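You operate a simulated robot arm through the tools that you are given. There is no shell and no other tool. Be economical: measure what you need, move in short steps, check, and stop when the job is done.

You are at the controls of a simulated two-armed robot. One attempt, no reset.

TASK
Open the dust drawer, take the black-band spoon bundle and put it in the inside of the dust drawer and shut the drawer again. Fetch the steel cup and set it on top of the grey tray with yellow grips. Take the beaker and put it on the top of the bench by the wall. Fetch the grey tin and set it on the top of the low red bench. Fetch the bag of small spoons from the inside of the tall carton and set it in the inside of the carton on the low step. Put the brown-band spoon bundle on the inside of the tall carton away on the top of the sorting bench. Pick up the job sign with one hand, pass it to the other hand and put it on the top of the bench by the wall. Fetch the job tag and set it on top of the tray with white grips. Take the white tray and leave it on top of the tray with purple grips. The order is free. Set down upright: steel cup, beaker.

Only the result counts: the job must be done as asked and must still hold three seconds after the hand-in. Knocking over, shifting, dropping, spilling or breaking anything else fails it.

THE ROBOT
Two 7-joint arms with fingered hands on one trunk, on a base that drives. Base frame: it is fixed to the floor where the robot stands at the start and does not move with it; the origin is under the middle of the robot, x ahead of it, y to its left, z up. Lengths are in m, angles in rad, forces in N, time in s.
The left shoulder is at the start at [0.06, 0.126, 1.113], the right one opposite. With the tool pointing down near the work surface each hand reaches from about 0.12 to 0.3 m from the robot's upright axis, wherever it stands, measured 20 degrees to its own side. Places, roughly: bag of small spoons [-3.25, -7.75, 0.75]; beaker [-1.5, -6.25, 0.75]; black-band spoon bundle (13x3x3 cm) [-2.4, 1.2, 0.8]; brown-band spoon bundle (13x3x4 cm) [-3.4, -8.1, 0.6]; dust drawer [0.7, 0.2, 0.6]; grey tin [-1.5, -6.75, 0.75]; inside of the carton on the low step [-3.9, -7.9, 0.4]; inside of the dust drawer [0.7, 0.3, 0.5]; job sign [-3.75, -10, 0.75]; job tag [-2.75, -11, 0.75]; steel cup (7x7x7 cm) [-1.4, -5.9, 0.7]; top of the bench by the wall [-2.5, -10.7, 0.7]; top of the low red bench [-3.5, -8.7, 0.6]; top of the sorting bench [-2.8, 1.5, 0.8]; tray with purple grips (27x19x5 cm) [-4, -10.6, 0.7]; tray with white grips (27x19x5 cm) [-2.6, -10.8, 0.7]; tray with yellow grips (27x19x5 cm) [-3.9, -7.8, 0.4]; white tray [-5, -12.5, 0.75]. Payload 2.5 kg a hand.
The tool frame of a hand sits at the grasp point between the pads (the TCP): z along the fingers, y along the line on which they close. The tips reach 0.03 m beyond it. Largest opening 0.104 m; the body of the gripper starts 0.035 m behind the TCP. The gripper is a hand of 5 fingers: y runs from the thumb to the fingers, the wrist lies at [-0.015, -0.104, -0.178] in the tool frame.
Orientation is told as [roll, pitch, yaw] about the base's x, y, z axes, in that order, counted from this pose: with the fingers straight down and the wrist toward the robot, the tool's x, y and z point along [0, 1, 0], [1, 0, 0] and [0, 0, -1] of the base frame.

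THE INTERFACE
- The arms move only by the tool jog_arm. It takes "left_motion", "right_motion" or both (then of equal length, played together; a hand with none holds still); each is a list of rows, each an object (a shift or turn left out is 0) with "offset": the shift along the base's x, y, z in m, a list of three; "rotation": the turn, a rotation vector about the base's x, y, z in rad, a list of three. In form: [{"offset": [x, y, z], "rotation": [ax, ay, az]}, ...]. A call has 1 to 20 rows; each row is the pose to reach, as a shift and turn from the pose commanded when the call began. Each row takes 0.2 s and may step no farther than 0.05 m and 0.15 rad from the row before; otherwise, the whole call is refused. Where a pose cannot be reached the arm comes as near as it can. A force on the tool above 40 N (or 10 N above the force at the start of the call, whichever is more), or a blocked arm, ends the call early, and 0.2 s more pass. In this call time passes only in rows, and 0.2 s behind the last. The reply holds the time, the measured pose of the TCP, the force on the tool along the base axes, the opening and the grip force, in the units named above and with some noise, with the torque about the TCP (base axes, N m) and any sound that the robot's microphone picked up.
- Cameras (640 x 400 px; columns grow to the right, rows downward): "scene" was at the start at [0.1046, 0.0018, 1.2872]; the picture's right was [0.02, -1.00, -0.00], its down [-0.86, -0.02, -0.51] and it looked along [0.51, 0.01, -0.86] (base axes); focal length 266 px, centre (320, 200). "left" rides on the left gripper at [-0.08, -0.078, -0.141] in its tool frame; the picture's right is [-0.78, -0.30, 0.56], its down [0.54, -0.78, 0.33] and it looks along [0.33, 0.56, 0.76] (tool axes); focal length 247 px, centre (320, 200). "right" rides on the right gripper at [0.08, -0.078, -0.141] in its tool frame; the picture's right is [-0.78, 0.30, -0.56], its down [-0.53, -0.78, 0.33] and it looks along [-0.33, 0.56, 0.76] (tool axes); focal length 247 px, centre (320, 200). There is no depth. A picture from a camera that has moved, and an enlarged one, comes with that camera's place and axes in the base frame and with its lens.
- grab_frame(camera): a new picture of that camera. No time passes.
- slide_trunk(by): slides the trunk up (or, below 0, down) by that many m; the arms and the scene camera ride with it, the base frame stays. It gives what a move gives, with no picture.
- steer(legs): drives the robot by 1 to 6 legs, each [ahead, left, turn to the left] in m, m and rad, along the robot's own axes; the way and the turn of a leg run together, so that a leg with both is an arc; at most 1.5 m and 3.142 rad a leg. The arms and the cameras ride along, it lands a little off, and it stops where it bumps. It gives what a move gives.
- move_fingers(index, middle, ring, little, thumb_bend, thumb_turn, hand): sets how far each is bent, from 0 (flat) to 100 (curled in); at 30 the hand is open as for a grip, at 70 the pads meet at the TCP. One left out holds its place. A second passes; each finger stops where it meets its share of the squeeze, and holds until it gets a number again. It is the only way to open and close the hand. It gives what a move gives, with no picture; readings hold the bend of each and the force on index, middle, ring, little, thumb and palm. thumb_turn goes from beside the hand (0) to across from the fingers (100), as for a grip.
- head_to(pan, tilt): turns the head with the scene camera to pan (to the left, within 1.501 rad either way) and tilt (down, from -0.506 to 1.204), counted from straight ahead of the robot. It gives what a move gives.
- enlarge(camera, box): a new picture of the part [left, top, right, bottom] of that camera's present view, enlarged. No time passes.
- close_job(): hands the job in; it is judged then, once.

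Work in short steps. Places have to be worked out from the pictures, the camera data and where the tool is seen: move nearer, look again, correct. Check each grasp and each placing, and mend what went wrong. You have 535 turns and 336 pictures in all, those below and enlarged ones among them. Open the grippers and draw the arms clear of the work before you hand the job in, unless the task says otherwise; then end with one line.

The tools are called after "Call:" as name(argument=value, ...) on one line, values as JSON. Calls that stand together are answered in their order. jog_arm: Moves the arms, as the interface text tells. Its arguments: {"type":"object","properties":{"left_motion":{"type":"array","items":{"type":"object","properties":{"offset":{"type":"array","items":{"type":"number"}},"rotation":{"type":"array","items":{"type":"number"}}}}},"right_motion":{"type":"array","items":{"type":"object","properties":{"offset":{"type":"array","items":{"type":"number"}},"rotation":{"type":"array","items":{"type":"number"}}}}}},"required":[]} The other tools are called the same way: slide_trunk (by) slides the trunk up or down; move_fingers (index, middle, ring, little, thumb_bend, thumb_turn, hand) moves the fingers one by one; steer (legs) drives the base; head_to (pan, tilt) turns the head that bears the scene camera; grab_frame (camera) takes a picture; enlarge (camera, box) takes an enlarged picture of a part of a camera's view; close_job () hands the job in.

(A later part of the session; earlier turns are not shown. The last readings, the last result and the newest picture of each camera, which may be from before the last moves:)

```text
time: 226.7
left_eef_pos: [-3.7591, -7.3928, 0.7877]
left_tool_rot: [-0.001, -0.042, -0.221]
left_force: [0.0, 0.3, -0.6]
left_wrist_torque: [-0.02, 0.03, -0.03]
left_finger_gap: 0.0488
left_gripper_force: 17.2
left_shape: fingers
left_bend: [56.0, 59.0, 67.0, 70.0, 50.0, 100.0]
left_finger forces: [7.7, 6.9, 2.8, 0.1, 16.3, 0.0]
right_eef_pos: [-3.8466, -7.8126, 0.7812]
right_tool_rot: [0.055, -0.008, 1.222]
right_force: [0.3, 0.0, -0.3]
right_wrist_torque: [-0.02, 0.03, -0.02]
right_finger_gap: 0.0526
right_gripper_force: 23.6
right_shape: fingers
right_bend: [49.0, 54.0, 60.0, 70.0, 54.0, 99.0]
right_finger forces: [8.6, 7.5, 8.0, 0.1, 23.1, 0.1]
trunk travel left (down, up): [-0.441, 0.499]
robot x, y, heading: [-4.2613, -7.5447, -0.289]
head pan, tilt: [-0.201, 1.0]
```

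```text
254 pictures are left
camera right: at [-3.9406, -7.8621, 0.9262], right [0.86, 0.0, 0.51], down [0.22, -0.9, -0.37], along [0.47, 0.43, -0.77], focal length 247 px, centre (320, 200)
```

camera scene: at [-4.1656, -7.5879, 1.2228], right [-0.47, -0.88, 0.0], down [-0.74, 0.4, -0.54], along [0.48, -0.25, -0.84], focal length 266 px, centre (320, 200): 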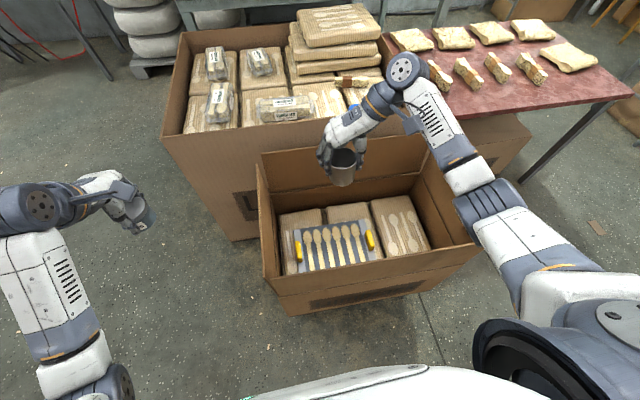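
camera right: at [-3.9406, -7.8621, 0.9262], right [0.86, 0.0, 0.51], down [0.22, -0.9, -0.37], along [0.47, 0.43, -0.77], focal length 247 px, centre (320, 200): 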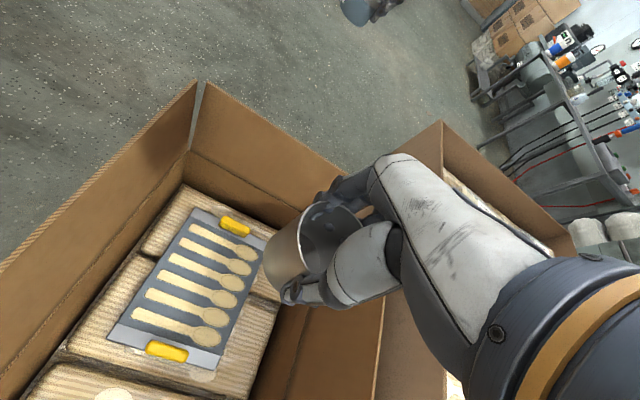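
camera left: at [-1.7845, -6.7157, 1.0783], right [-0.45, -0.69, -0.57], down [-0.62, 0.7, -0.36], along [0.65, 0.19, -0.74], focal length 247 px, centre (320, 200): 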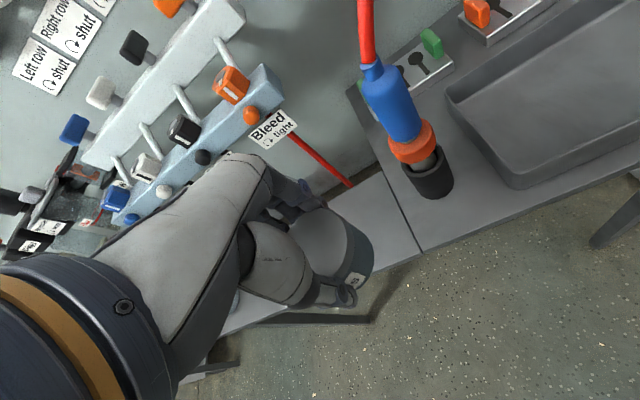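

Tray centre ≈(-3.887,-7.803), top ≈0.40. I centre above and lower with the arm (keeping the shoulder high) in steps.

Call:
jog_arm(right_motion=[{"offset": [-0.02, 0.005, 0]}, {"offset": [-0.04, 0.01, 0]}, {"offset": [-0.04, 0.01, -0.04]}, {"offset": [-0.04, 0.01, -0.08]}, {"offset": [-0.04, 0.01, -0.12]}, {"offset": [-0.04, 0.01, -0.16]}])

Call:
grab_frame(camera="right")

Call:
grab_frame(camera="scene")

```text
time: 228.1
left_eef_pos: [-3.7599, -7.3921, 0.7886]
left_tool_rot: [0.0, -0.04, -0.218]
left_force: [0.2, 1.1, -0.9]
left_wrist_torque: [0.04, 0.01, 0.03]
left_finger_gap: 0.0489
left_gripper_force: 16.5
left_shape: fingers
left_bend: [56.0, 59.0, 67.0, 70.0, 50.0, 100.0]
left_finger forces: [7.7, 6.8, 2.8, 0.0, 16.3, 0.1]
right_eef_pos: [-3.8875, -7.8028, 0.6166]
right_tool_rot: [0.052, -0.01, 1.221]
right_force: [0.0, -1.3, -0.5]
right_wrist_torque: [-0.01, 0.02, 0.02]
right_finger_gap: 0.0527
right_gripper_force: 23.6
right_shape: fingers
right_bend: [49.0, 54.0, 60.0, 70.0, 55.0, 99.0]
right_finger forces: [8.6, 7.4, 8.1, 0.0, 22.8, 0.0]
trunk travel left (down, up): [-0.441, 0.499]
robot x, y, heading: [-4.2662, -7.5445, -0.288]
head pan, tilt: [-0.201, 1.0]
```

```text
253 pictures are left
camera right: at [-3.9824, -7.8524, 0.7619], right [0.86, 0.0, 0.52], down [0.22, -0.9, -0.37], along [0.47, 0.43, -0.77], focal length 247 px, centre (320, 200)
```

right: 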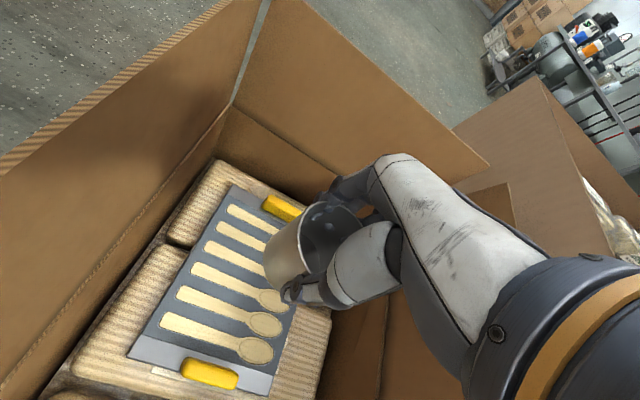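

```text
252 pictures are left
camera scene: at [-4.1658, -7.5878, 1.2228], right [-0.47, -0.88, 0.0], down [-0.74, 0.4, -0.54], along [0.48, -0.25, -0.84], focal length 266 px, centre (320, 200)
```

scene: 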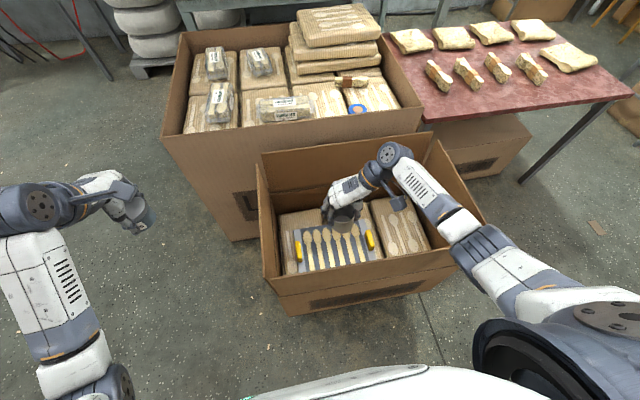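

Tray centre confirmed (-3.886,-7.807). I lower another 8 cm and check the forearm against the carton edge.

Call:
jog_arm(right_motion=[{"offset": [0.001, -0.003, -0.03]}, {"offset": [0.001, -0.003, -0.06]}, {"offset": [0.001, -0.003, -0.09]}])

Call:
grab_frame(camera="right")

Call:
enlarge(camera="scene", box=[250, 120, 530, 320])

```text
time: 228.9
left_eef_pos: [-3.7603, -7.3926, 0.7896]
left_tool_rot: [-0.002, -0.04, -0.221]
left_force: [0.4, -0.4, -0.8]
left_wrist_torque: [-0.01, -0.03, 0.01]
left_finger_gap: 0.0488
left_gripper_force: 17.1
left_shape: fingers
left_bend: [56.0, 59.0, 67.0, 70.0, 50.0, 100.0]
left_finger forces: [7.6, 7.0, 2.8, 0.1, 16.4, 0.0]
right_eef_pos: [-3.883, -7.8054, 0.5317]
right_tool_rot: [0.054, -0.009, 1.224]
right_force: [-0.2, 0.1, -1.0]
right_wrist_torque: [0.02, -0.01, 0.02]
right_finger_gap: 0.0524
right_gripper_force: 23.4
right_shape: fingers
right_bend: [49.0, 54.0, 60.0, 70.0, 55.0, 99.0]
right_finger forces: [8.6, 7.5, 8.1, 0.0, 22.9, 0.0]
trunk travel left (down, up): [-0.441, 0.499]
robot x, y, heading: [-4.2605, -7.5434, -0.29]
head pan, tilt: [-0.201, 1.0]
```

```text
251 pictures are left
camera right: at [-3.978, -7.8554, 0.6748], right [0.86, 0.0, 0.52], down [0.22, -0.9, -0.37], along [0.47, 0.43, -0.77], focal length 247 px, centre (320, 200)
```

right: 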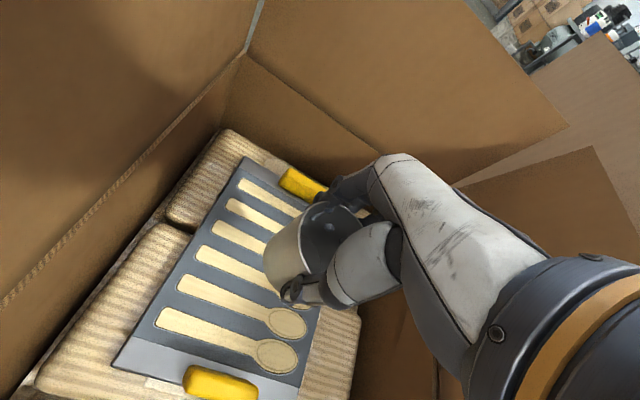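

```text
2.00 times, centred on (390, 220) of scene
camera zoom: at [-4.1657, -7.5877, 1.2228], right [-0.47, -0.88, 0.0], down [-0.74, 0.4, -0.54], along [0.48, -0.25, -0.84], focal length 533 px, centre (180, 160)
```

zoom: 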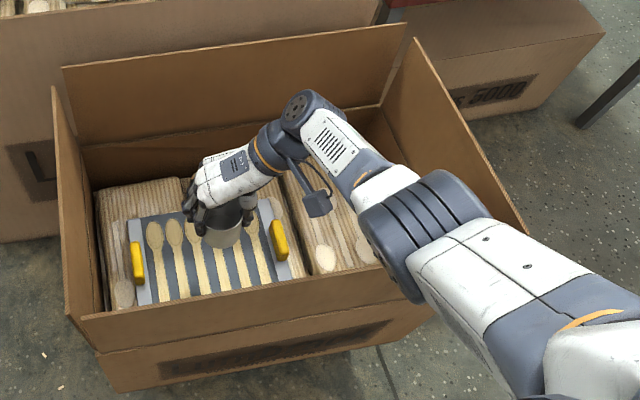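

Forearm clears the wall (~9 cm). Lower further in small steps watching the force.

Call:
jog_arm(right_motion=[{"offset": [0, 0, -0.02]}, {"offset": [0, 0, -0.04]}])

Call:
grab_frame(camera="right")

```text
time: 229.5
left_eef_pos: [-3.7594, -7.3924, 0.7885]
left_tool_rot: [-0.002, -0.04, -0.219]
left_force: [0.2, -0.2, -0.5]
left_wrist_torque: [0.03, 0.03, -0.01]
left_finger_gap: 0.0489
left_gripper_force: 16.8
left_shape: fingers
left_bend: [56.0, 59.0, 67.0, 70.0, 50.0, 100.0]
left_finger forces: [7.7, 6.9, 2.8, 0.0, 16.4, 0.1]
right_eef_pos: [-3.8931, -7.7966, 0.5098]
right_tool_rot: [0.054, -0.009, 1.22]
right_force: [0.3, 0.8, -1.3]
right_wrist_torque: [0.03, 0.0, -0.02]
right_finger_gap: 0.0522
right_gripper_force: 23.7
right_shape: fingers
right_bend: [49.0, 54.0, 60.0, 70.0, 55.0, 99.0]
right_finger forces: [8.7, 7.4, 7.9, 0.0, 23.1, 0.0]
right hand out of reach, approached as far as the arm can: row 1, 2
trunk travel left (down, up): [-0.441, 0.499]
robot x, y, heading: [-4.2659, -7.5435, -0.285]
head pan, tilt: [-0.201, 1.0]
```

```text
249 pictures are left
camera right: at [-3.9867, -7.8469, 0.6545], right [0.86, 0.0, 0.52], down [0.22, -0.9, -0.37], along [0.47, 0.43, -0.77], focal length 247 px, centre (320, 200)
```

right: 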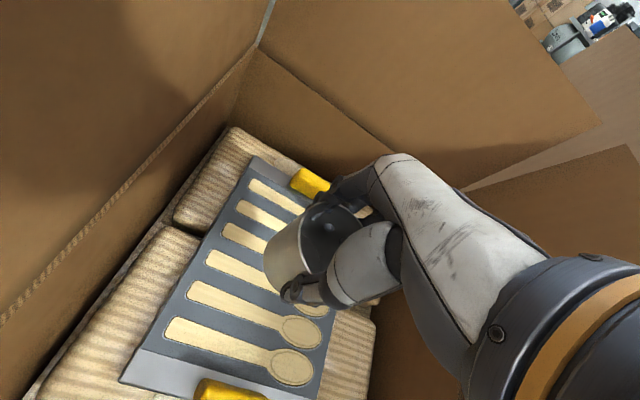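

Arm at its limit; the trunk does the rest: down 4 cm.

Call:
slide_trunk(by=-0.035)

Call:
enlarge(camera="right", box=[140, 140, 440, 400])

Call:
enlarge(camera="scene", box=[250, 120, 530, 320])

```text
time: 230.2
left_eef_pos: [-3.7603, -7.3928, 0.7531]
left_tool_rot: [-0.002, -0.041, -0.22]
left_force: [0.7, 0.6, -1.5]
left_wrist_torque: [0.0, -0.02, -0.01]
left_finger_gap: 0.0487
left_gripper_force: 17.4
left_shape: fingers
left_bend: [56.0, 59.0, 67.0, 70.0, 50.0, 100.0]
left_finger forces: [7.7, 6.9, 2.9, 0.0, 16.4, 0.0]
right_eef_pos: [-3.8932, -7.7986, 0.4744]
right_tool_rot: [0.056, -0.007, 1.223]
right_force: [-0.4, -0.6, -0.5]
right_wrist_torque: [-0.01, -0.01, -0.05]
right_finger_gap: 0.0519
right_gripper_force: 23.6
right_shape: fingers
right_bend: [49.0, 54.0, 60.0, 70.0, 55.0, 99.0]
right_finger forces: [8.6, 7.5, 8.0, 0.0, 23.1, 0.1]
trunk travel left (down, up): [-0.406, 0.534]
robot x, y, heading: [-4.2625, -7.5446, -0.289]
head pan, tilt: [-0.201, 1.0]
```

```text
1.54 times, centred on (290, 270) of right
camera zoom: at [-3.987, -7.8472, 0.6196], right [0.86, 0.0, 0.52], down [0.22, -0.9, -0.37], along [0.47, 0.43, -0.77], focal length 380 px, centre (366, 92)
```

zoom: 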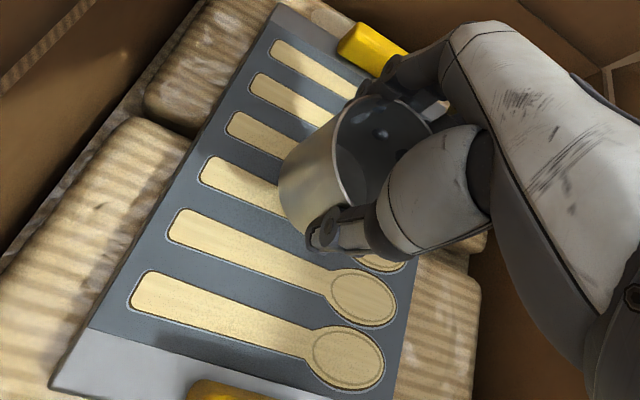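

```text
2.00 times, centred on (390, 220) of scene
camera zoom: at [-4.1659, -7.5878, 1.1878], right [-0.47, -0.88, 0.0], down [-0.74, 0.4, -0.54], along [0.48, -0.25, -0.84], focal length 533 px, centre (180, 160)
```

zoom: 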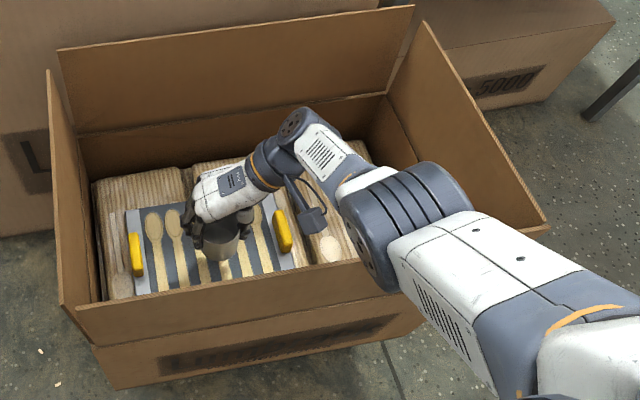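

Down another 1.5 cm.

Call:
slide_trunk(by=-0.015)

Call:
enlarge(camera="right", box=[140, 140, 440, 400])

```text
time: 230.9
left_eef_pos: [-3.7603, -7.392, 0.7382]
left_tool_rot: [-0.001, -0.039, -0.219]
left_force: [-0.3, -0.4, -0.7]
left_wrist_torque: [0.01, 0.01, -0.01]
left_finger_gap: 0.049
left_gripper_force: 16.8
left_shape: fingers
left_bend: [56.0, 59.0, 67.0, 70.0, 50.0, 100.0]
left_finger forces: [7.7, 6.9, 2.8, 0.0, 16.4, 0.0]
right_eef_pos: [-3.8919, -7.7979, 0.4603]
right_tool_rot: [0.056, -0.007, 1.221]
right_force: [0.4, 0.9, -0.9]
right_wrist_torque: [-0.03, 0.0, 0.0]
right_finger_gap: 0.0523
right_gripper_force: 23.9
right_shape: fingers
right_bend: [49.0, 54.0, 60.0, 70.0, 55.0, 99.0]
right_finger forces: [8.6, 7.5, 8.0, 0.0, 23.1, 0.1]
trunk travel left (down, up): [-0.391, 0.549]
robot x, y, heading: [-4.2615, -7.5485, -0.292]
head pan, tilt: [-0.201, 1.0]
```

```text
1.54 times, centred on (290, 270) of right
camera zoom: at [-3.9869, -7.8472, 0.6046], right [0.86, 0.0, 0.52], down [0.22, -0.9, -0.37], along [0.47, 0.43, -0.77], focal length 380 px, centre (366, 92)
```

zoom: 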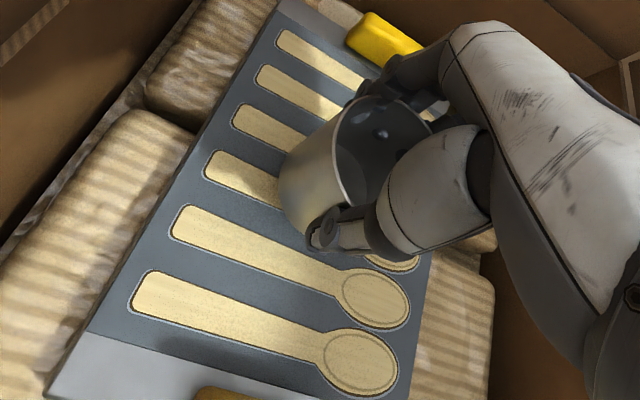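

Still clear; continue.

Call:
slide_trunk(by=-0.02)

Call:
enlarge(camera="right", box=[140, 140, 440, 400])

Call:
enlarge(camera="scene", box=[250, 120, 530, 320])

```text
time: 231.6
left_eef_pos: [-3.76, -7.3925, 0.7186]
left_tool_rot: [0.0, -0.041, -0.222]
left_force: [0.7, 0.5, -0.7]
left_wrist_torque: [-0.01, 0.03, 0.01]
left_finger_gap: 0.0485
left_gripper_force: 16.8
left_shape: fingers
left_bend: [56.0, 59.0, 67.0, 70.0, 50.0, 100.0]
left_finger forces: [7.7, 6.9, 2.7, 0.0, 16.4, 0.0]
right_eef_pos: [-3.8923, -7.7977, 0.4391]
right_tool_rot: [0.056, -0.006, 1.222]
right_force: [-0.4, -0.8, -0.9]
right_wrist_torque: [0.01, 0.01, -0.02]
right_finger_gap: 0.0521
right_gripper_force: 24.0
right_shape: fingers
right_bend: [49.0, 54.0, 60.0, 70.0, 55.0, 99.0]
right_finger forces: [8.7, 7.5, 8.1, 0.0, 23.2, 0.0]
trunk travel left (down, up): [-0.371, 0.569]
robot x, y, heading: [-4.2595, -7.5429, -0.288]
head pan, tilt: [-0.201, 1.0]
```

```text
1.54 times, centred on (290, 270) of right
camera zoom: at [-3.9869, -7.8472, 0.5846], right [0.86, 0.0, 0.52], down [0.22, -0.9, -0.37], along [0.47, 0.43, -0.77], focal length 380 px, centre (366, 92)
```

zoom: 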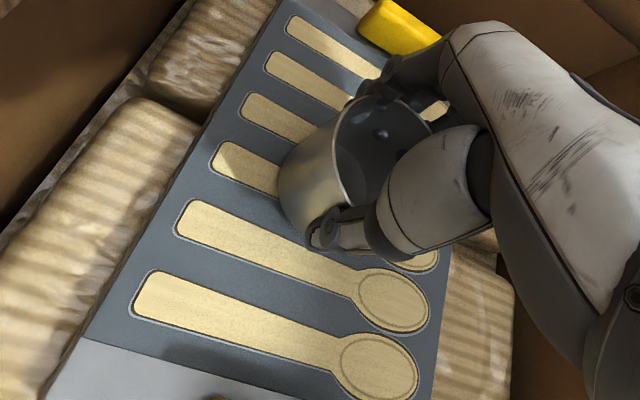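

```text
2.00 times, centred on (390, 220) of scene
camera zoom: at [-4.1659, -7.5878, 1.1528], right [-0.47, -0.88, 0.0], down [-0.74, 0.4, -0.54], along [0.48, -0.25, -0.84], focal length 533 px, centre (180, 160)
```

zoom: 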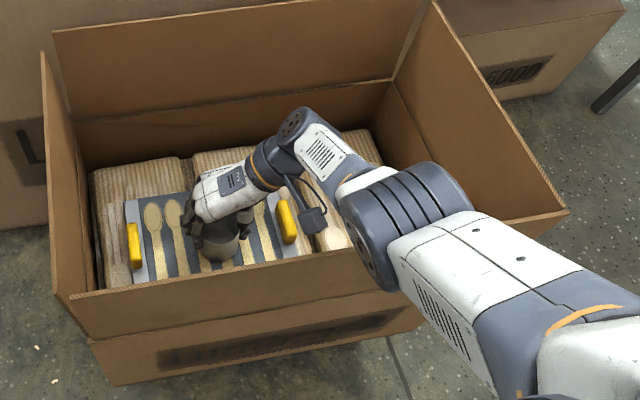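

Still no contact; continue by 1.2 cm.

Call:
slide_trunk(by=-0.012)

Call:
enlarge(camera="right", box=[140, 140, 440, 400])

```text
time: 232.3
left_eef_pos: [-3.7608, -7.3916, 0.7063]
left_tool_rot: [-0.002, -0.04, -0.22]
left_force: [0.2, -0.4, -0.4]
left_wrist_torque: [-0.01, 0.03, 0.01]
left_finger_gap: 0.0487
left_gripper_force: 16.8
left_shape: fingers
left_bend: [56.0, 59.0, 67.0, 70.0, 50.0, 100.0]
left_finger forces: [7.7, 6.9, 2.7, 0.0, 16.5, 0.0]
right_eef_pos: [-3.8875, -7.7984, 0.4339]
right_tool_rot: [0.048, -0.017, 1.219]
right_force: [-3.8, -0.6, 17.0]
right_wrist_torque: [0.18, -0.24, 0.07]
right_finger_gap: 0.0527
right_gripper_force: 26.8
right_shape: fingers
right_bend: [49.0, 54.0, 60.0, 70.0, 55.0, 97.0]
right_finger forces: [10.0, 8.3, 9.0, 0.0, 26.7, 0.0]
trunk travel left (down, up): [-0.359, 0.581]
robot x, y, heading: [-4.2638, -7.542, -0.293]
head pan, tilt: [-0.201, 1.0]
stopped: the force on the tool passed its limit at 40 N (the readings are from after the stop); the commanded pose is now the measured one
```

```text
1.54 times, centred on (290, 270) of right
camera zoom: at [-3.9839, -7.8478, 0.577], right [0.85, -0.01, 0.52], down [0.22, -0.9, -0.37], along [0.48, 0.43, -0.77], focal length 380 px, centre (366, 92)
```

zoom: 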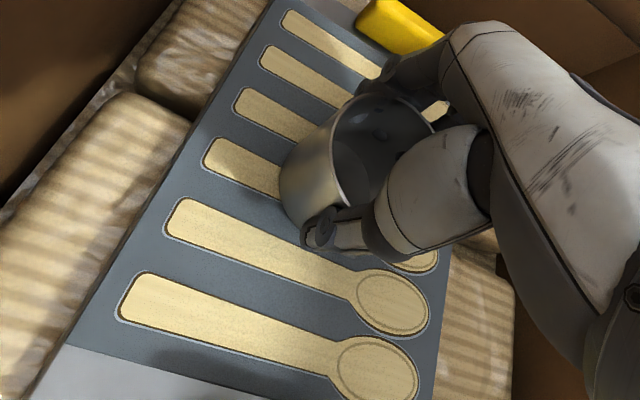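

Contact made. I ease up a few mm and release slowly: thumb first to a slack opening.

Call:
slide_trunk(by=0.004)

Call:
move_fingers(hand="right", index=43, middle=44, ring=46, little=46, thumb_bend=42)

Call:
enlarge(camera="right", box=[140, 140, 440, 400])

```text
time: 232.8
left_eef_pos: [-3.7601, -7.3928, 0.7099]
left_tool_rot: [-0.003, -0.041, -0.22]
left_force: [-0.4, 0.5, -0.5]
left_wrist_torque: [0.0, 0.01, 0.03]
left_finger_gap: 0.0491
left_gripper_force: 16.9
left_shape: fingers
left_bend: [56.0, 59.0, 67.0, 70.0, 50.0, 100.0]
left_finger forces: [7.7, 6.9, 2.8, 0.1, 16.4, 0.0]
right_eef_pos: [-3.8891, -7.798, 0.4355]
right_tool_rot: [0.053, -0.012, 1.218]
right_force: [1.0, 0.9, 2.4]
right_wrist_torque: [0.06, -0.18, -0.04]
right_finger_gap: 0.0528
right_gripper_force: 26.2
right_shape: fingers
right_bend: [49.0, 54.0, 60.0, 70.0, 55.0, 98.0]
right_finger forces: [9.9, 8.2, 9.6, 0.0, 24.6, 0.0]
trunk travel left (down, up): [-0.363, 0.577]
robot x, y, heading: [-4.2638, -7.5474, -0.287]
head pan, tilt: [-0.201, 1.0]
```

```text
time: 233.8
left_eef_pos: [-3.7598, -7.3924, 0.7113]
left_tool_rot: [-0.003, -0.04, -0.219]
left_force: [0.2, 1.0, -0.5]
left_wrist_torque: [0.0, 0.02, -0.01]
left_finger_gap: 0.0487
left_gripper_force: 17.1
left_shape: fingers
left_bend: [56.0, 59.0, 67.0, 70.0, 50.0, 100.0]
left_finger forces: [7.7, 7.0, 2.8, 0.0, 16.3, 0.0]
right_eef_pos: [-3.8902, -7.7967, 0.4355]
right_tool_rot: [0.052, -0.014, 1.22]
right_force: [-0.9, 0.2, 0.3]
right_wrist_torque: [0.0, 0.02, -0.02]
right_finger_gap: 0.0712
right_gripper_force: 0.1
right_shape: fingers
right_bend: [43.0, 44.0, 46.0, 46.0, 42.0, 99.0]
right_finger forces: [0.0, 0.0, 0.0, 0.0, 0.0, 0.0]
trunk travel left (down, up): [-0.363, 0.577]
robot x, y, heading: [-4.2635, -7.5438, -0.296]
head pan, tilt: [-0.201, 1.0]
```

```text
1.54 times, centred on (290, 270) of right
camera zoom: at [-3.985, -7.8477, 0.5793], right [0.85, -0.01, 0.52], down [0.22, -0.9, -0.37], along [0.47, 0.43, -0.77], focal length 380 px, centre (366, 92)
```

zoom: 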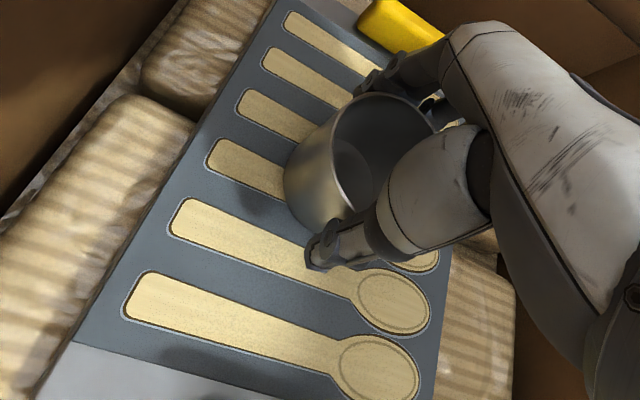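

Cup stands free. I widen a little more and lift straight up.

Call:
move_fingers(hand="right", index=38, middle=38, ring=38, little=38, thumb_bend=36)

Call:
slide_trunk(by=0.07)

Call:
jog_arm(right_motion=[{"offset": [0, 0, 0.04]}, {"offset": [0, 0, 0.08]}, {"offset": [0, 0, 0.12]}, {"offset": [0, 0, 0.16]}, {"offset": [0, 0, 0.2]}, {"offset": [0, 0, 0.24]}])

Call:
grab_frame(camera="right")

Call:
grab_frame(camera="scene")

```text
time: 234.8
left_eef_pos: [-3.7596, -7.3926, 0.7111]
left_tool_rot: [-0.002, -0.042, -0.218]
left_force: [-0.5, 0.2, -1.0]
left_wrist_torque: [-0.01, -0.01, -0.04]
left_finger_gap: 0.0489
left_gripper_force: 16.4
left_shape: fingers
left_bend: [56.0, 59.0, 67.0, 70.0, 50.0, 100.0]
left_finger forces: [7.8, 6.9, 2.9, 0.0, 16.4, 0.0]
right_eef_pos: [-3.8892, -7.7969, 0.4351]
right_tool_rot: [0.052, -0.013, 1.22]
right_force: [-0.3, -0.4, 1.3]
right_wrist_torque: [0.03, -0.02, -0.03]
right_finger_gap: 0.0849
right_gripper_force: 0.1
right_shape: fingers
right_bend: [38.0, 38.0, 38.0, 38.0, 36.0, 98.0]
right_finger forces: [0.0, 0.0, 0.0, 0.0, 0.0, 0.0]
trunk travel left (down, up): [-0.363, 0.577]
robot x, y, heading: [-4.2647, -7.5407, -0.293]
head pan, tilt: [-0.201, 1.0]
```

```text
time: 235.9
left_eef_pos: [-3.7605, -7.3928, 0.7815]
left_tool_rot: [-0.001, -0.04, -0.221]
left_force: [0.6, 0.2, -1.1]
left_wrist_torque: [-0.01, 0.01, -0.05]
left_finger_gap: 0.0489
left_gripper_force: 16.7
left_shape: fingers
left_bend: [56.0, 59.0, 67.0, 70.0, 50.0, 100.0]
left_finger forces: [7.8, 6.9, 2.7, 0.1, 16.4, 0.0]
right_eef_pos: [-3.8895, -7.798, 0.5044]
right_tool_rot: [0.053, -0.016, 1.219]
right_force: [0.0, -0.4, 0.6]
right_wrist_torque: [0.01, 0.05, -0.01]
right_finger_gap: 0.0853
right_gripper_force: 0.2
right_shape: fingers
right_bend: [38.0, 38.0, 38.0, 38.0, 36.0, 98.0]
right_finger forces: [0.1, 0.0, 0.0, 0.1, 0.0, 0.0]
trunk travel left (down, up): [-0.433, 0.507]
robot x, y, heading: [-4.2657, -7.5468, -0.291]
head pan, tilt: [-0.201, 1.0]
```

```text
time: 237.3
left_eef_pos: [-3.7598, -7.3911, 0.7821]
left_tool_rot: [-0.001, -0.04, -0.222]
left_force: [0.4, 0.6, 0.0]
left_wrist_torque: [-0.02, 0.01, 0.01]
left_finger_gap: 0.0492
left_gripper_force: 16.8
left_shape: fingers
left_bend: [56.0, 59.0, 67.0, 70.0, 50.0, 100.0]
left_finger forces: [7.7, 6.9, 2.8, 0.0, 16.4, 0.1]
right_eef_pos: [-3.8893, -7.796, 0.7425]
right_tool_rot: [0.054, -0.013, 1.22]
right_force: [-0.3, -0.5, 0.6]
right_wrist_torque: [0.02, 0.03, -0.02]
right_finger_gap: 0.0852
right_gripper_force: 0.0
right_shape: fingers
right_bend: [38.0, 38.0, 38.0, 38.0, 36.0, 98.0]
right_finger forces: [0.0, 0.0, 0.1, 0.0, 0.0, 0.1]
trunk travel left (down, up): [-0.433, 0.507]
robot x, y, heading: [-4.2628, -7.5426, -0.291]
head pan, tilt: [-0.201, 1.0]
```

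```text
241 pictures are left
camera right: at [-3.9837, -7.8464, 0.8867], right [0.85, -0.01, 0.52], down [0.22, -0.9, -0.37], along [0.47, 0.43, -0.77], focal length 247 px, centre (320, 200)
```

right: 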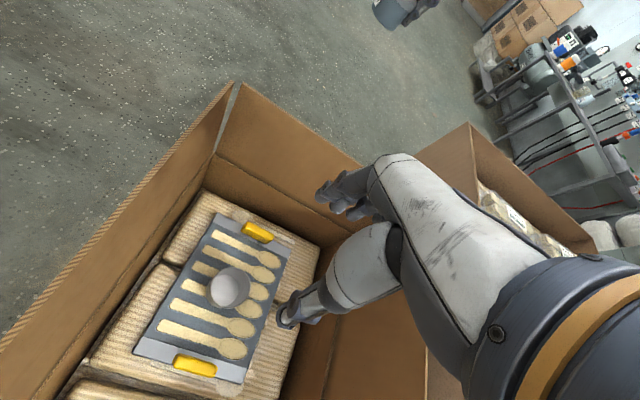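

```text
240 pictures are left
camera scene: at [-4.166, -7.5878, 1.2154], right [-0.47, -0.88, 0.0], down [-0.74, 0.4, -0.54], along [0.48, -0.25, -0.84], focal length 266 px, centre (320, 200)
```

scene: 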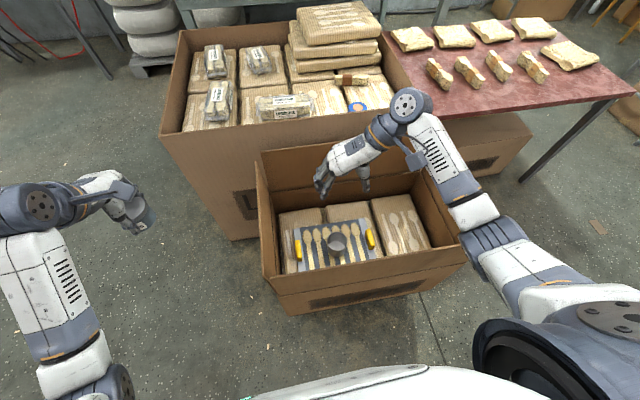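

The cup stands upright on the tray. Now I read the bag labels in the tall carton.

Call:
enlarge(camera="scene", box=[185, 30, 265, 80])

Call:
enlarge(camera="scene", box=[195, 75, 325, 135])

```text
8.00 times, centred on (225, 55) of scene
camera zoom: at [-4.166, -7.5878, 1.2154], right [-0.47, -0.88, 0.0], down [-0.74, 0.4, -0.54], along [0.48, -0.25, -0.84], focal length 2131 px, centre (1080, 1360)
```

zoom: 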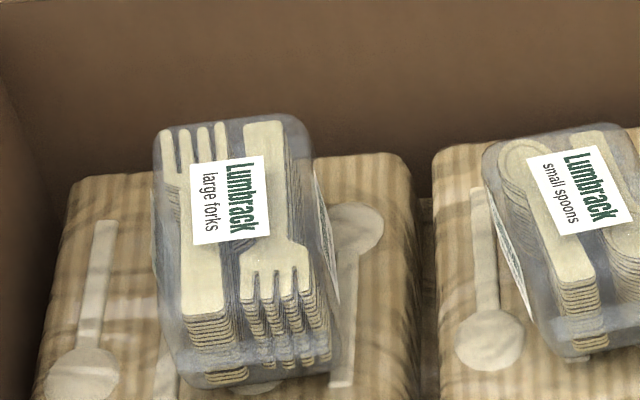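

```text
4.92 times, centred on (260, 105) of scene
camera zoom: at [-4.166, -7.5878, 1.2154], right [-0.47, -0.88, 0.0], down [-0.74, 0.4, -0.54], along [0.48, -0.25, -0.84], focal length 1311 px, centre (615, 668)
```

zoom: 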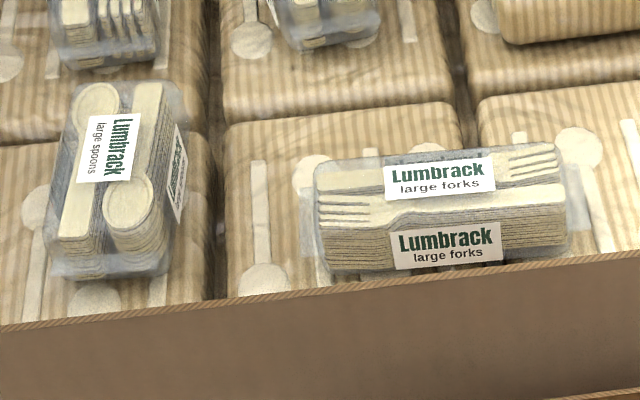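

The target is the back-middle bag ("small spoons"). First I deliver the tin: raise, back off, and strafe south to the red bench.

Call:
slide_trunk(by=0.15)

Call:
steer(legs=[[-0.15, 0, 0], [0, -1.05, 0]])

Call:
head_to(pan=0.1, tilt=0.8)

Call:
grab_frame(camera="scene")

```text
time: 239.1
left_eef_pos: [-3.7599, -7.3925, 0.9306]
left_tool_rot: [0.0, -0.04, -0.219]
left_force: [-0.4, 0.0, -0.6]
left_wrist_torque: [0.02, -0.01, 0.02]
left_finger_gap: 0.0489
left_gripper_force: 17.2
left_shape: fingers
left_bend: [56.0, 59.0, 67.0, 70.0, 50.0, 100.0]
left_finger forces: [7.7, 6.9, 2.8, 0.1, 16.5, 0.1]
right_eef_pos: [-3.8876, -7.7959, 0.8918]
right_tool_rot: [0.053, -0.013, 1.219]
right_force: [-0.2, 0.5, 0.1]
right_wrist_torque: [-0.01, 0.03, -0.02]
right_finger_gap: 0.085
right_gripper_force: 0.0
right_shape: fingers
right_bend: [38.0, 38.0, 38.0, 38.0, 36.0, 98.0]
right_finger forces: [0.0, 0.0, 0.1, 0.0, 0.0, 0.0]
trunk travel left (down, up): [-0.583, 0.357]
robot x, y, heading: [-4.2642, -7.5455, -0.29]
head pan, tilt: [-0.201, 1.0]
```

```text
time: 245.4
left_eef_pos: [-4.2155, -8.3557, 0.9314]
left_tool_rot: [-0.001, -0.041, -0.254]
left_force: [0.3, 0.7, -0.3]
left_wrist_torque: [0.03, -0.01, 0.02]
left_finger_gap: 0.0488
left_gripper_force: 17.2
left_shape: fingers
left_bend: [56.0, 59.0, 67.0, 70.0, 50.0, 100.0]
left_finger forces: [7.7, 6.8, 2.8, 0.0, 16.3, 0.1]
right_eef_pos: [-4.3546, -8.7571, 0.8928]
right_tool_rot: [0.051, -0.014, 1.187]
right_force: [0.3, 0.3, 0.4]
right_wrist_torque: [0.01, 0.02, -0.04]
right_finger_gap: 0.0852
right_gripper_force: 0.0
right_shape: fingers
right_bend: [38.0, 38.0, 38.0, 38.0, 36.0, 98.0]
right_finger forces: [0.0, 0.0, 0.0, 0.0, 0.0, 0.0]
trunk travel left (down, up): [-0.583, 0.357]
robot x, y, heading: [-4.7255, -8.4935, -0.316]
head pan, tilt: [-0.201, 1.0]
```

```text
time: 246.2
left_eef_pos: [-4.2146, -8.3565, 0.9298]
left_tool_rot: [-0.003, -0.04, -0.253]
left_force: [-0.3, 0.4, -1.2]
left_wrist_torque: [-0.01, -0.01, 0.01]
left_finger_gap: 0.0487
left_gripper_force: 16.5
left_shape: fingers
left_bend: [56.0, 59.0, 67.0, 70.0, 50.0, 100.0]
left_finger forces: [7.8, 7.0, 2.7, 0.0, 16.3, 0.0]
right_eef_pos: [-4.3551, -8.7562, 0.8922]
right_tool_rot: [0.052, -0.014, 1.187]
right_force: [-0.3, 0.8, -0.8]
right_wrist_torque: [0.01, 0.01, -0.01]
right_finger_gap: 0.0851
right_gripper_force: 0.1
right_shape: fingers
right_bend: [38.0, 38.0, 38.0, 38.0, 36.0, 98.0]
right_finger forces: [0.1, 0.0, 0.1, 0.0, 0.1, 0.1]
trunk travel left (down, up): [-0.583, 0.357]
robot x, y, heading: [-4.72, -8.4955, -0.318]
head pan, tilt: [0.099, 0.799]
```

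```text
237 pictures are left
camera scene: at [-4.6078, -8.5224, 1.3805], right [-0.22, -0.98, 0.0], down [-0.7, 0.16, -0.7], along [0.68, -0.15, -0.72], focal length 266 px, centre (320, 200)
```

scene: 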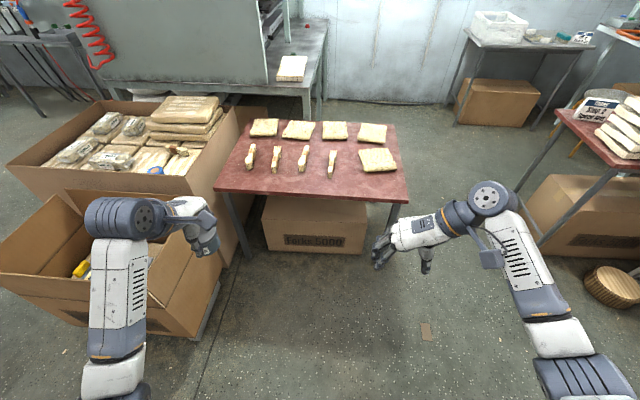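

There is a free strip (~12 cm) along the bench's near edge. I turn the left hand 90° so it opens along the strip, then drive in.

Call:
jog_arm(left_motion=[{"rotation": [0, 0, -0.14]}, {"rotation": [0, 0, -0.28]}, {"rotation": [0, 0, -0.42]}, {"rotation": [0, 0, -0.56]}, {"rotation": [0, 0, -0.7]}, {"rotation": [0, 0, -0.84]}, {"rotation": [0, 0, -0.98]}, {"rotation": [0, 0, -1.12]}, {"rotation": [0, 0, -1.26]}, {"rotation": [0, 0, -1.4]}, {"rotation": [0, 0, -1.5]}])

Call:
steer(legs=[[0.4, -0.12, 0]])

Call:
head_to(pan=0.2, tilt=0.95)

Call:
grab_frame(camera="scene")

Call:
grab_frame(camera="left")

```text
time: 248.6
left_eef_pos: [-4.2142, -8.3562, 0.9314]
left_tool_rot: [-0.002, -0.041, -1.754]
left_force: [0.5, 0.0, -0.6]
left_wrist_torque: [-0.02, -0.02, -0.03]
left_finger_gap: 0.0489
left_gripper_force: 16.5
left_shape: fingers
left_bend: [56.0, 59.0, 67.0, 70.0, 50.0, 100.0]
left_finger forces: [7.7, 6.9, 2.9, 0.0, 16.2, 0.1]
right_eef_pos: [-4.3555, -8.7575, 0.8929]
right_tool_rot: [0.051, -0.016, 1.187]
right_force: [0.0, 0.8, 0.6]
right_wrist_torque: [0.03, 0.0, 0.0]
right_finger_gap: 0.0852
right_gripper_force: 0.0
right_shape: fingers
right_bend: [38.0, 38.0, 38.0, 38.0, 36.0, 98.0]
right_finger forces: [0.0, 0.0, 0.1, 0.0, 0.0, 0.0]
trunk travel left (down, up): [-0.583, 0.357]
robot x, y, heading: [-4.7214, -8.4905, -0.321]
head pan, tilt: [0.099, 0.799]
```

```text
time: 251.2
left_eef_pos: [-3.8752, -8.5867, 0.9314]
left_tool_rot: [-0.002, -0.041, -1.741]
left_force: [-0.3, -0.5, -1.1]
left_wrist_torque: [0.01, 0.0, -0.02]
left_finger_gap: 0.0487
left_gripper_force: 16.5
left_shape: fingers
left_bend: [56.0, 59.0, 67.0, 70.0, 50.0, 100.0]
left_finger forces: [7.7, 6.8, 2.8, 0.0, 16.1, 0.1]
right_eef_pos: [-4.0122, -8.9891, 0.8922]
right_tool_rot: [0.05, -0.015, 1.197]
right_force: [0.4, 0.1, 0.3]
right_wrist_torque: [0.03, 0.02, 0.0]
right_finger_gap: 0.0852
right_gripper_force: 0.1
right_shape: fingers
right_bend: [38.0, 38.0, 38.0, 38.0, 36.0, 98.0]
right_finger forces: [0.0, 0.0, 0.1, 0.0, 0.0, 0.1]
trunk travel left (down, up): [-0.583, 0.357]
robot x, y, heading: [-4.3814, -8.7274, -0.311]
head pan, tilt: [0.099, 0.799]
```

```text
time: 251.9
left_eef_pos: [-3.8759, -8.5872, 0.9308]
left_tool_rot: [-0.002, -0.04, -1.742]
left_force: [0.4, -0.5, -0.9]
left_wrist_torque: [0.0, -0.02, -0.01]
left_finger_gap: 0.0489
left_gripper_force: 16.5
left_shape: fingers
left_bend: [56.0, 59.0, 67.0, 70.0, 50.0, 100.0]
left_finger forces: [7.7, 6.9, 2.8, 0.0, 16.1, 0.0]
right_eef_pos: [-4.012, -8.9872, 0.8927]
right_tool_rot: [0.051, -0.013, 1.198]
right_force: [0.2, 0.4, 0.9]
right_wrist_torque: [-0.01, 0.01, -0.04]
right_finger_gap: 0.0851
right_gripper_force: 0.0
right_shape: fingers
right_bend: [38.0, 38.0, 38.0, 38.0, 36.0, 98.0]
right_finger forces: [0.0, 0.0, 0.0, 0.0, 0.0, 0.1]
trunk travel left (down, up): [-0.583, 0.357]
robot x, y, heading: [-4.3842, -8.73, -0.31]
head pan, tilt: [0.201, 0.949]
```

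```text
236 pictures are left
camera scene: at [-4.2742, -8.7475, 1.3691], right [-0.11, -0.99, 0.0], down [-0.81, 0.09, -0.58], along [0.58, -0.06, -0.81], focal length 266 px, centre (320, 200)
```

scene: 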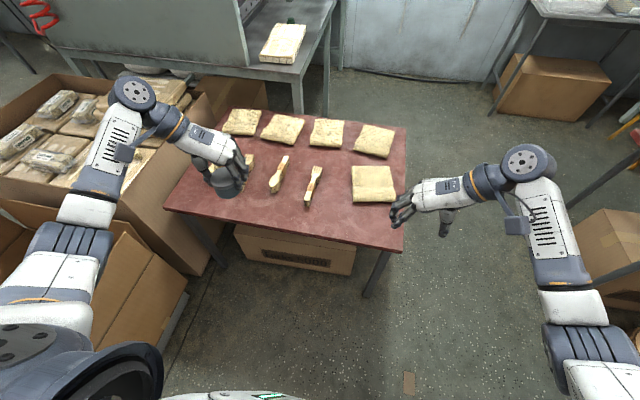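

```text
235 pictures are left
camera left: at [-3.94, -8.4896, 1.0703], right [-0.72, 0.4, -0.57], down [0.66, 0.66, -0.36], along [0.23, -0.63, -0.74], focal length 247 px, centre (320, 200)
```

left: 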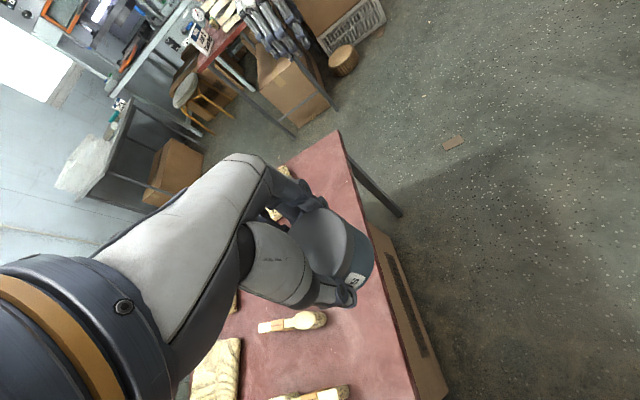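

A clear spot is near (-3.805,-8.86) between the last bundle and the pack. I shift there.

Call:
steer(legs=[[0.12, -0.24, 0]])

Call:
jog_arm(left_motion=[{"offset": [0, 0, -0.04]}, {"offset": [0, 0, -0.08]}, {"offset": [0, 0, -0.12]}, {"offset": [0, 0, -0.16]}])

Call:
grab_frame(camera="scene")

Call:
grab_frame(camera="left")

```text
time: 253.8
left_eef_pos: [-3.8339, -8.8542, 0.932]
left_tool_rot: [-0.004, -0.041, -1.745]
left_force: [0.6, -0.3, -0.8]
left_wrist_torque: [-0.03, -0.01, 0.01]
left_finger_gap: 0.0486
left_gripper_force: 17.0
left_shape: fingers
left_bend: [56.0, 59.0, 67.0, 70.0, 50.0, 100.0]
left_finger forces: [7.7, 6.9, 2.8, 0.0, 16.2, 0.0]
right_eef_pos: [-3.9724, -9.2568, 0.892]
right_tool_rot: [0.052, -0.013, 1.197]
right_force: [-0.8, 0.1, 0.1]
right_wrist_torque: [0.01, -0.02, -0.02]
right_finger_gap: 0.0849
right_gripper_force: 0.0
right_shape: fingers
right_bend: [38.0, 38.0, 38.0, 38.0, 36.0, 98.0]
right_finger forces: [0.0, 0.1, 0.0, 0.1, 0.0, 0.1]
trunk travel left (down, up): [-0.583, 0.357]
robot x, y, heading: [-4.341, -8.9931, -0.313]
head pan, tilt: [0.201, 0.949]
```

```text
time: 254.8
left_eef_pos: [-3.8362, -8.8526, 0.7715]
left_tool_rot: [-0.002, -0.04, -1.745]
left_force: [0.1, -0.4, -0.7]
left_wrist_torque: [-0.03, 0.0, 0.0]
left_finger_gap: 0.0488
left_gripper_force: 17.0
left_shape: fingers
left_bend: [56.0, 59.0, 67.0, 70.0, 50.0, 100.0]
left_finger forces: [7.6, 6.9, 2.7, 0.0, 16.1, 0.0]
right_eef_pos: [-3.9719, -9.2577, 0.8927]
right_tool_rot: [0.055, -0.014, 1.196]
right_force: [-0.3, 1.2, -0.4]
right_wrist_torque: [0.0, 0.02, 0.02]
right_finger_gap: 0.0852
right_gripper_force: 0.0
right_shape: fingers
right_bend: [38.0, 38.0, 38.0, 38.0, 36.0, 98.0]
right_finger forces: [0.0, 0.1, 0.1, 0.0, 0.0, 0.0]
trunk travel left (down, up): [-0.583, 0.357]
robot x, y, heading: [-4.3437, -8.9926, -0.315]
head pan, tilt: [0.201, 0.949]
```

```text
234 pictures are left
camera scene: at [-4.2329, -9.0147, 1.369], right [-0.11, -0.99, 0.0], down [-0.81, 0.09, -0.58], along [0.58, -0.07, -0.81], focal length 266 px, centre (320, 200)
```

scene: 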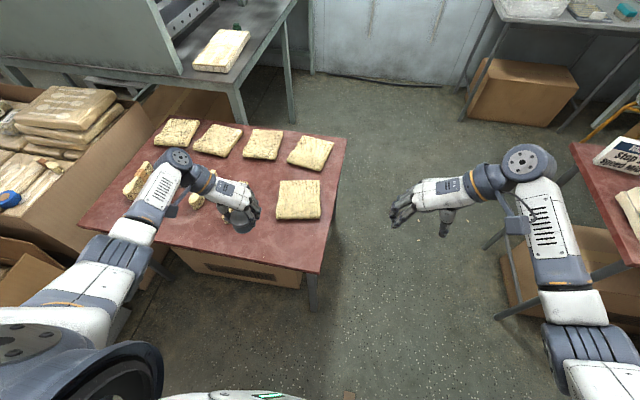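

```text
233 pictures are left
camera left: at [-3.8994, -8.7556, 0.9111], right [-0.72, 0.4, -0.57], down [0.66, 0.66, -0.36], along [0.23, -0.63, -0.74], focal length 247 px, centre (320, 200)
```

left: 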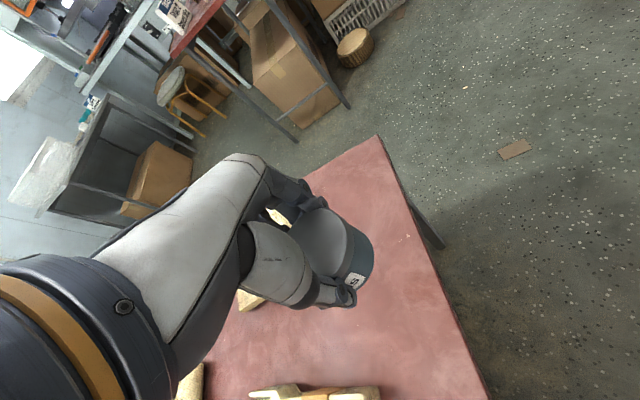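

Position is fine (about 5 cm from the edge). Lower with the arm, then in small steps.

Call:
jog_arm(left_motion=[{"offset": [0.012, -0.002, -0.04]}, {"offset": [0.012, -0.002, -0.08]}, {"offset": [0.012, -0.002, -0.1]}])

Call:
grab_frame(camera="left")

```text
time: 255.6
left_eef_pos: [-3.837, -8.8593, 0.7078]
left_tool_rot: [-0.001, -0.04, -1.744]
left_force: [0.3, -0.1, -0.1]
left_wrist_torque: [-0.01, -0.01, 0.01]
left_finger_gap: 0.0486
left_gripper_force: 17.6
left_shape: fingers
left_bend: [56.0, 59.0, 67.0, 70.0, 50.0, 100.0]
left_finger forces: [7.7, 7.0, 3.0, 0.0, 16.5, 0.0]
left hand out of reach, approached as far as the arm can: row 2, 3
right_eef_pos: [-3.9718, -9.2552, 0.8931]
right_tool_rot: [0.051, -0.013, 1.196]
right_force: [0.3, 0.0, 0.8]
right_wrist_torque: [0.0, 0.01, 0.06]
right_finger_gap: 0.085
right_gripper_force: 0.1
right_shape: fingers
right_bend: [38.0, 38.0, 38.0, 38.0, 36.0, 98.0]
right_finger forces: [0.0, 0.0, 0.0, 0.0, 0.0, 0.0]
trunk travel left (down, up): [-0.583, 0.357]
robot x, y, heading: [-4.3433, -8.996, -0.316]
head pan, tilt: [0.201, 0.949]
```

```text
232 pictures are left
camera left: at [-3.9009, -8.7616, 0.8464], right [-0.72, 0.4, -0.57], down [0.66, 0.66, -0.36], along [0.23, -0.63, -0.74], focal length 247 px, centre (320, 200)
```

left: 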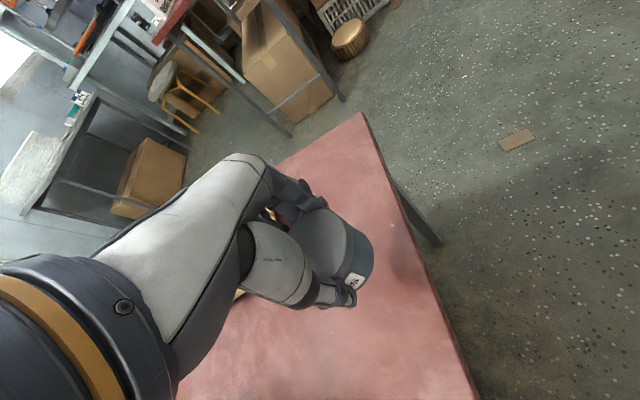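

I nudge forward 2 cm and lower by trunk.

Call:
steer(legs=[[0.02, 0, 0]])

Call:
slide_trunk(by=-0.04)

Call:
grab_frame(camera="left")

```text
time: 256.4
left_eef_pos: [-3.8179, -8.8639, 0.7072]
left_tool_rot: [-0.003, -0.041, -1.745]
left_force: [-0.5, 0.3, -1.7]
left_wrist_torque: [-0.03, 0.0, -0.01]
left_finger_gap: 0.0486
left_gripper_force: 16.6
left_shape: fingers
left_bend: [56.0, 59.0, 67.0, 70.0, 50.0, 100.0]
left_finger forces: [7.6, 7.0, 3.1, 0.0, 16.5, 0.0]
right_eef_pos: [-3.9532, -9.2614, 0.8923]
right_tool_rot: [0.053, -0.014, 1.195]
right_force: [0.2, 0.4, -0.2]
right_wrist_torque: [-0.01, 0.01, -0.03]
right_finger_gap: 0.0853
right_gripper_force: 0.1
right_shape: fingers
right_bend: [38.0, 38.0, 38.0, 38.0, 36.0, 98.0]
right_finger forces: [0.0, 0.0, 0.1, 0.0, 0.1, 0.0]
trunk travel left (down, up): [-0.583, 0.357]
robot x, y, heading: [-4.3235, -9.0011, -0.314]
head pan, tilt: [0.201, 0.949]
```

```text
time: 257.2
left_eef_pos: [-3.8193, -8.8644, 0.6666]
left_tool_rot: [-0.002, -0.039, -1.745]
left_force: [-0.3, 0.1, -0.8]
left_wrist_torque: [0.01, 0.01, 0.02]
left_finger_gap: 0.0487
left_gripper_force: 17.4
left_shape: fingers
left_bend: [56.0, 59.0, 67.0, 70.0, 50.0, 100.0]
left_finger forces: [7.7, 7.0, 3.0, 0.0, 16.5, 0.1]
right_eef_pos: [-3.9534, -9.2607, 0.8519]
right_tool_rot: [0.051, -0.013, 1.195]
right_force: [-1.2, 0.8, -0.3]
right_wrist_torque: [-0.01, -0.03, -0.02]
right_finger_gap: 0.0851
right_gripper_force: 0.1
right_shape: fingers
right_bend: [38.0, 38.0, 38.0, 38.0, 36.0, 98.0]
right_finger forces: [0.1, 0.0, 0.0, 0.0, 0.0, 0.1]
trunk travel left (down, up): [-0.543, 0.397]
robot x, y, heading: [-4.3224, -9.0015, -0.311]
head pan, tilt: [0.201, 0.949]
```

```text
231 pictures are left
camera left: at [-3.8823, -8.7676, 0.8066], right [-0.72, 0.4, -0.57], down [0.66, 0.66, -0.36], along [0.23, -0.63, -0.74], focal length 247 px, centre (320, 200)
```

left: 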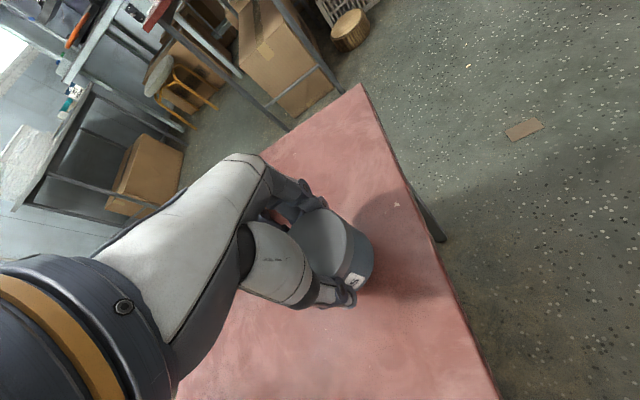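

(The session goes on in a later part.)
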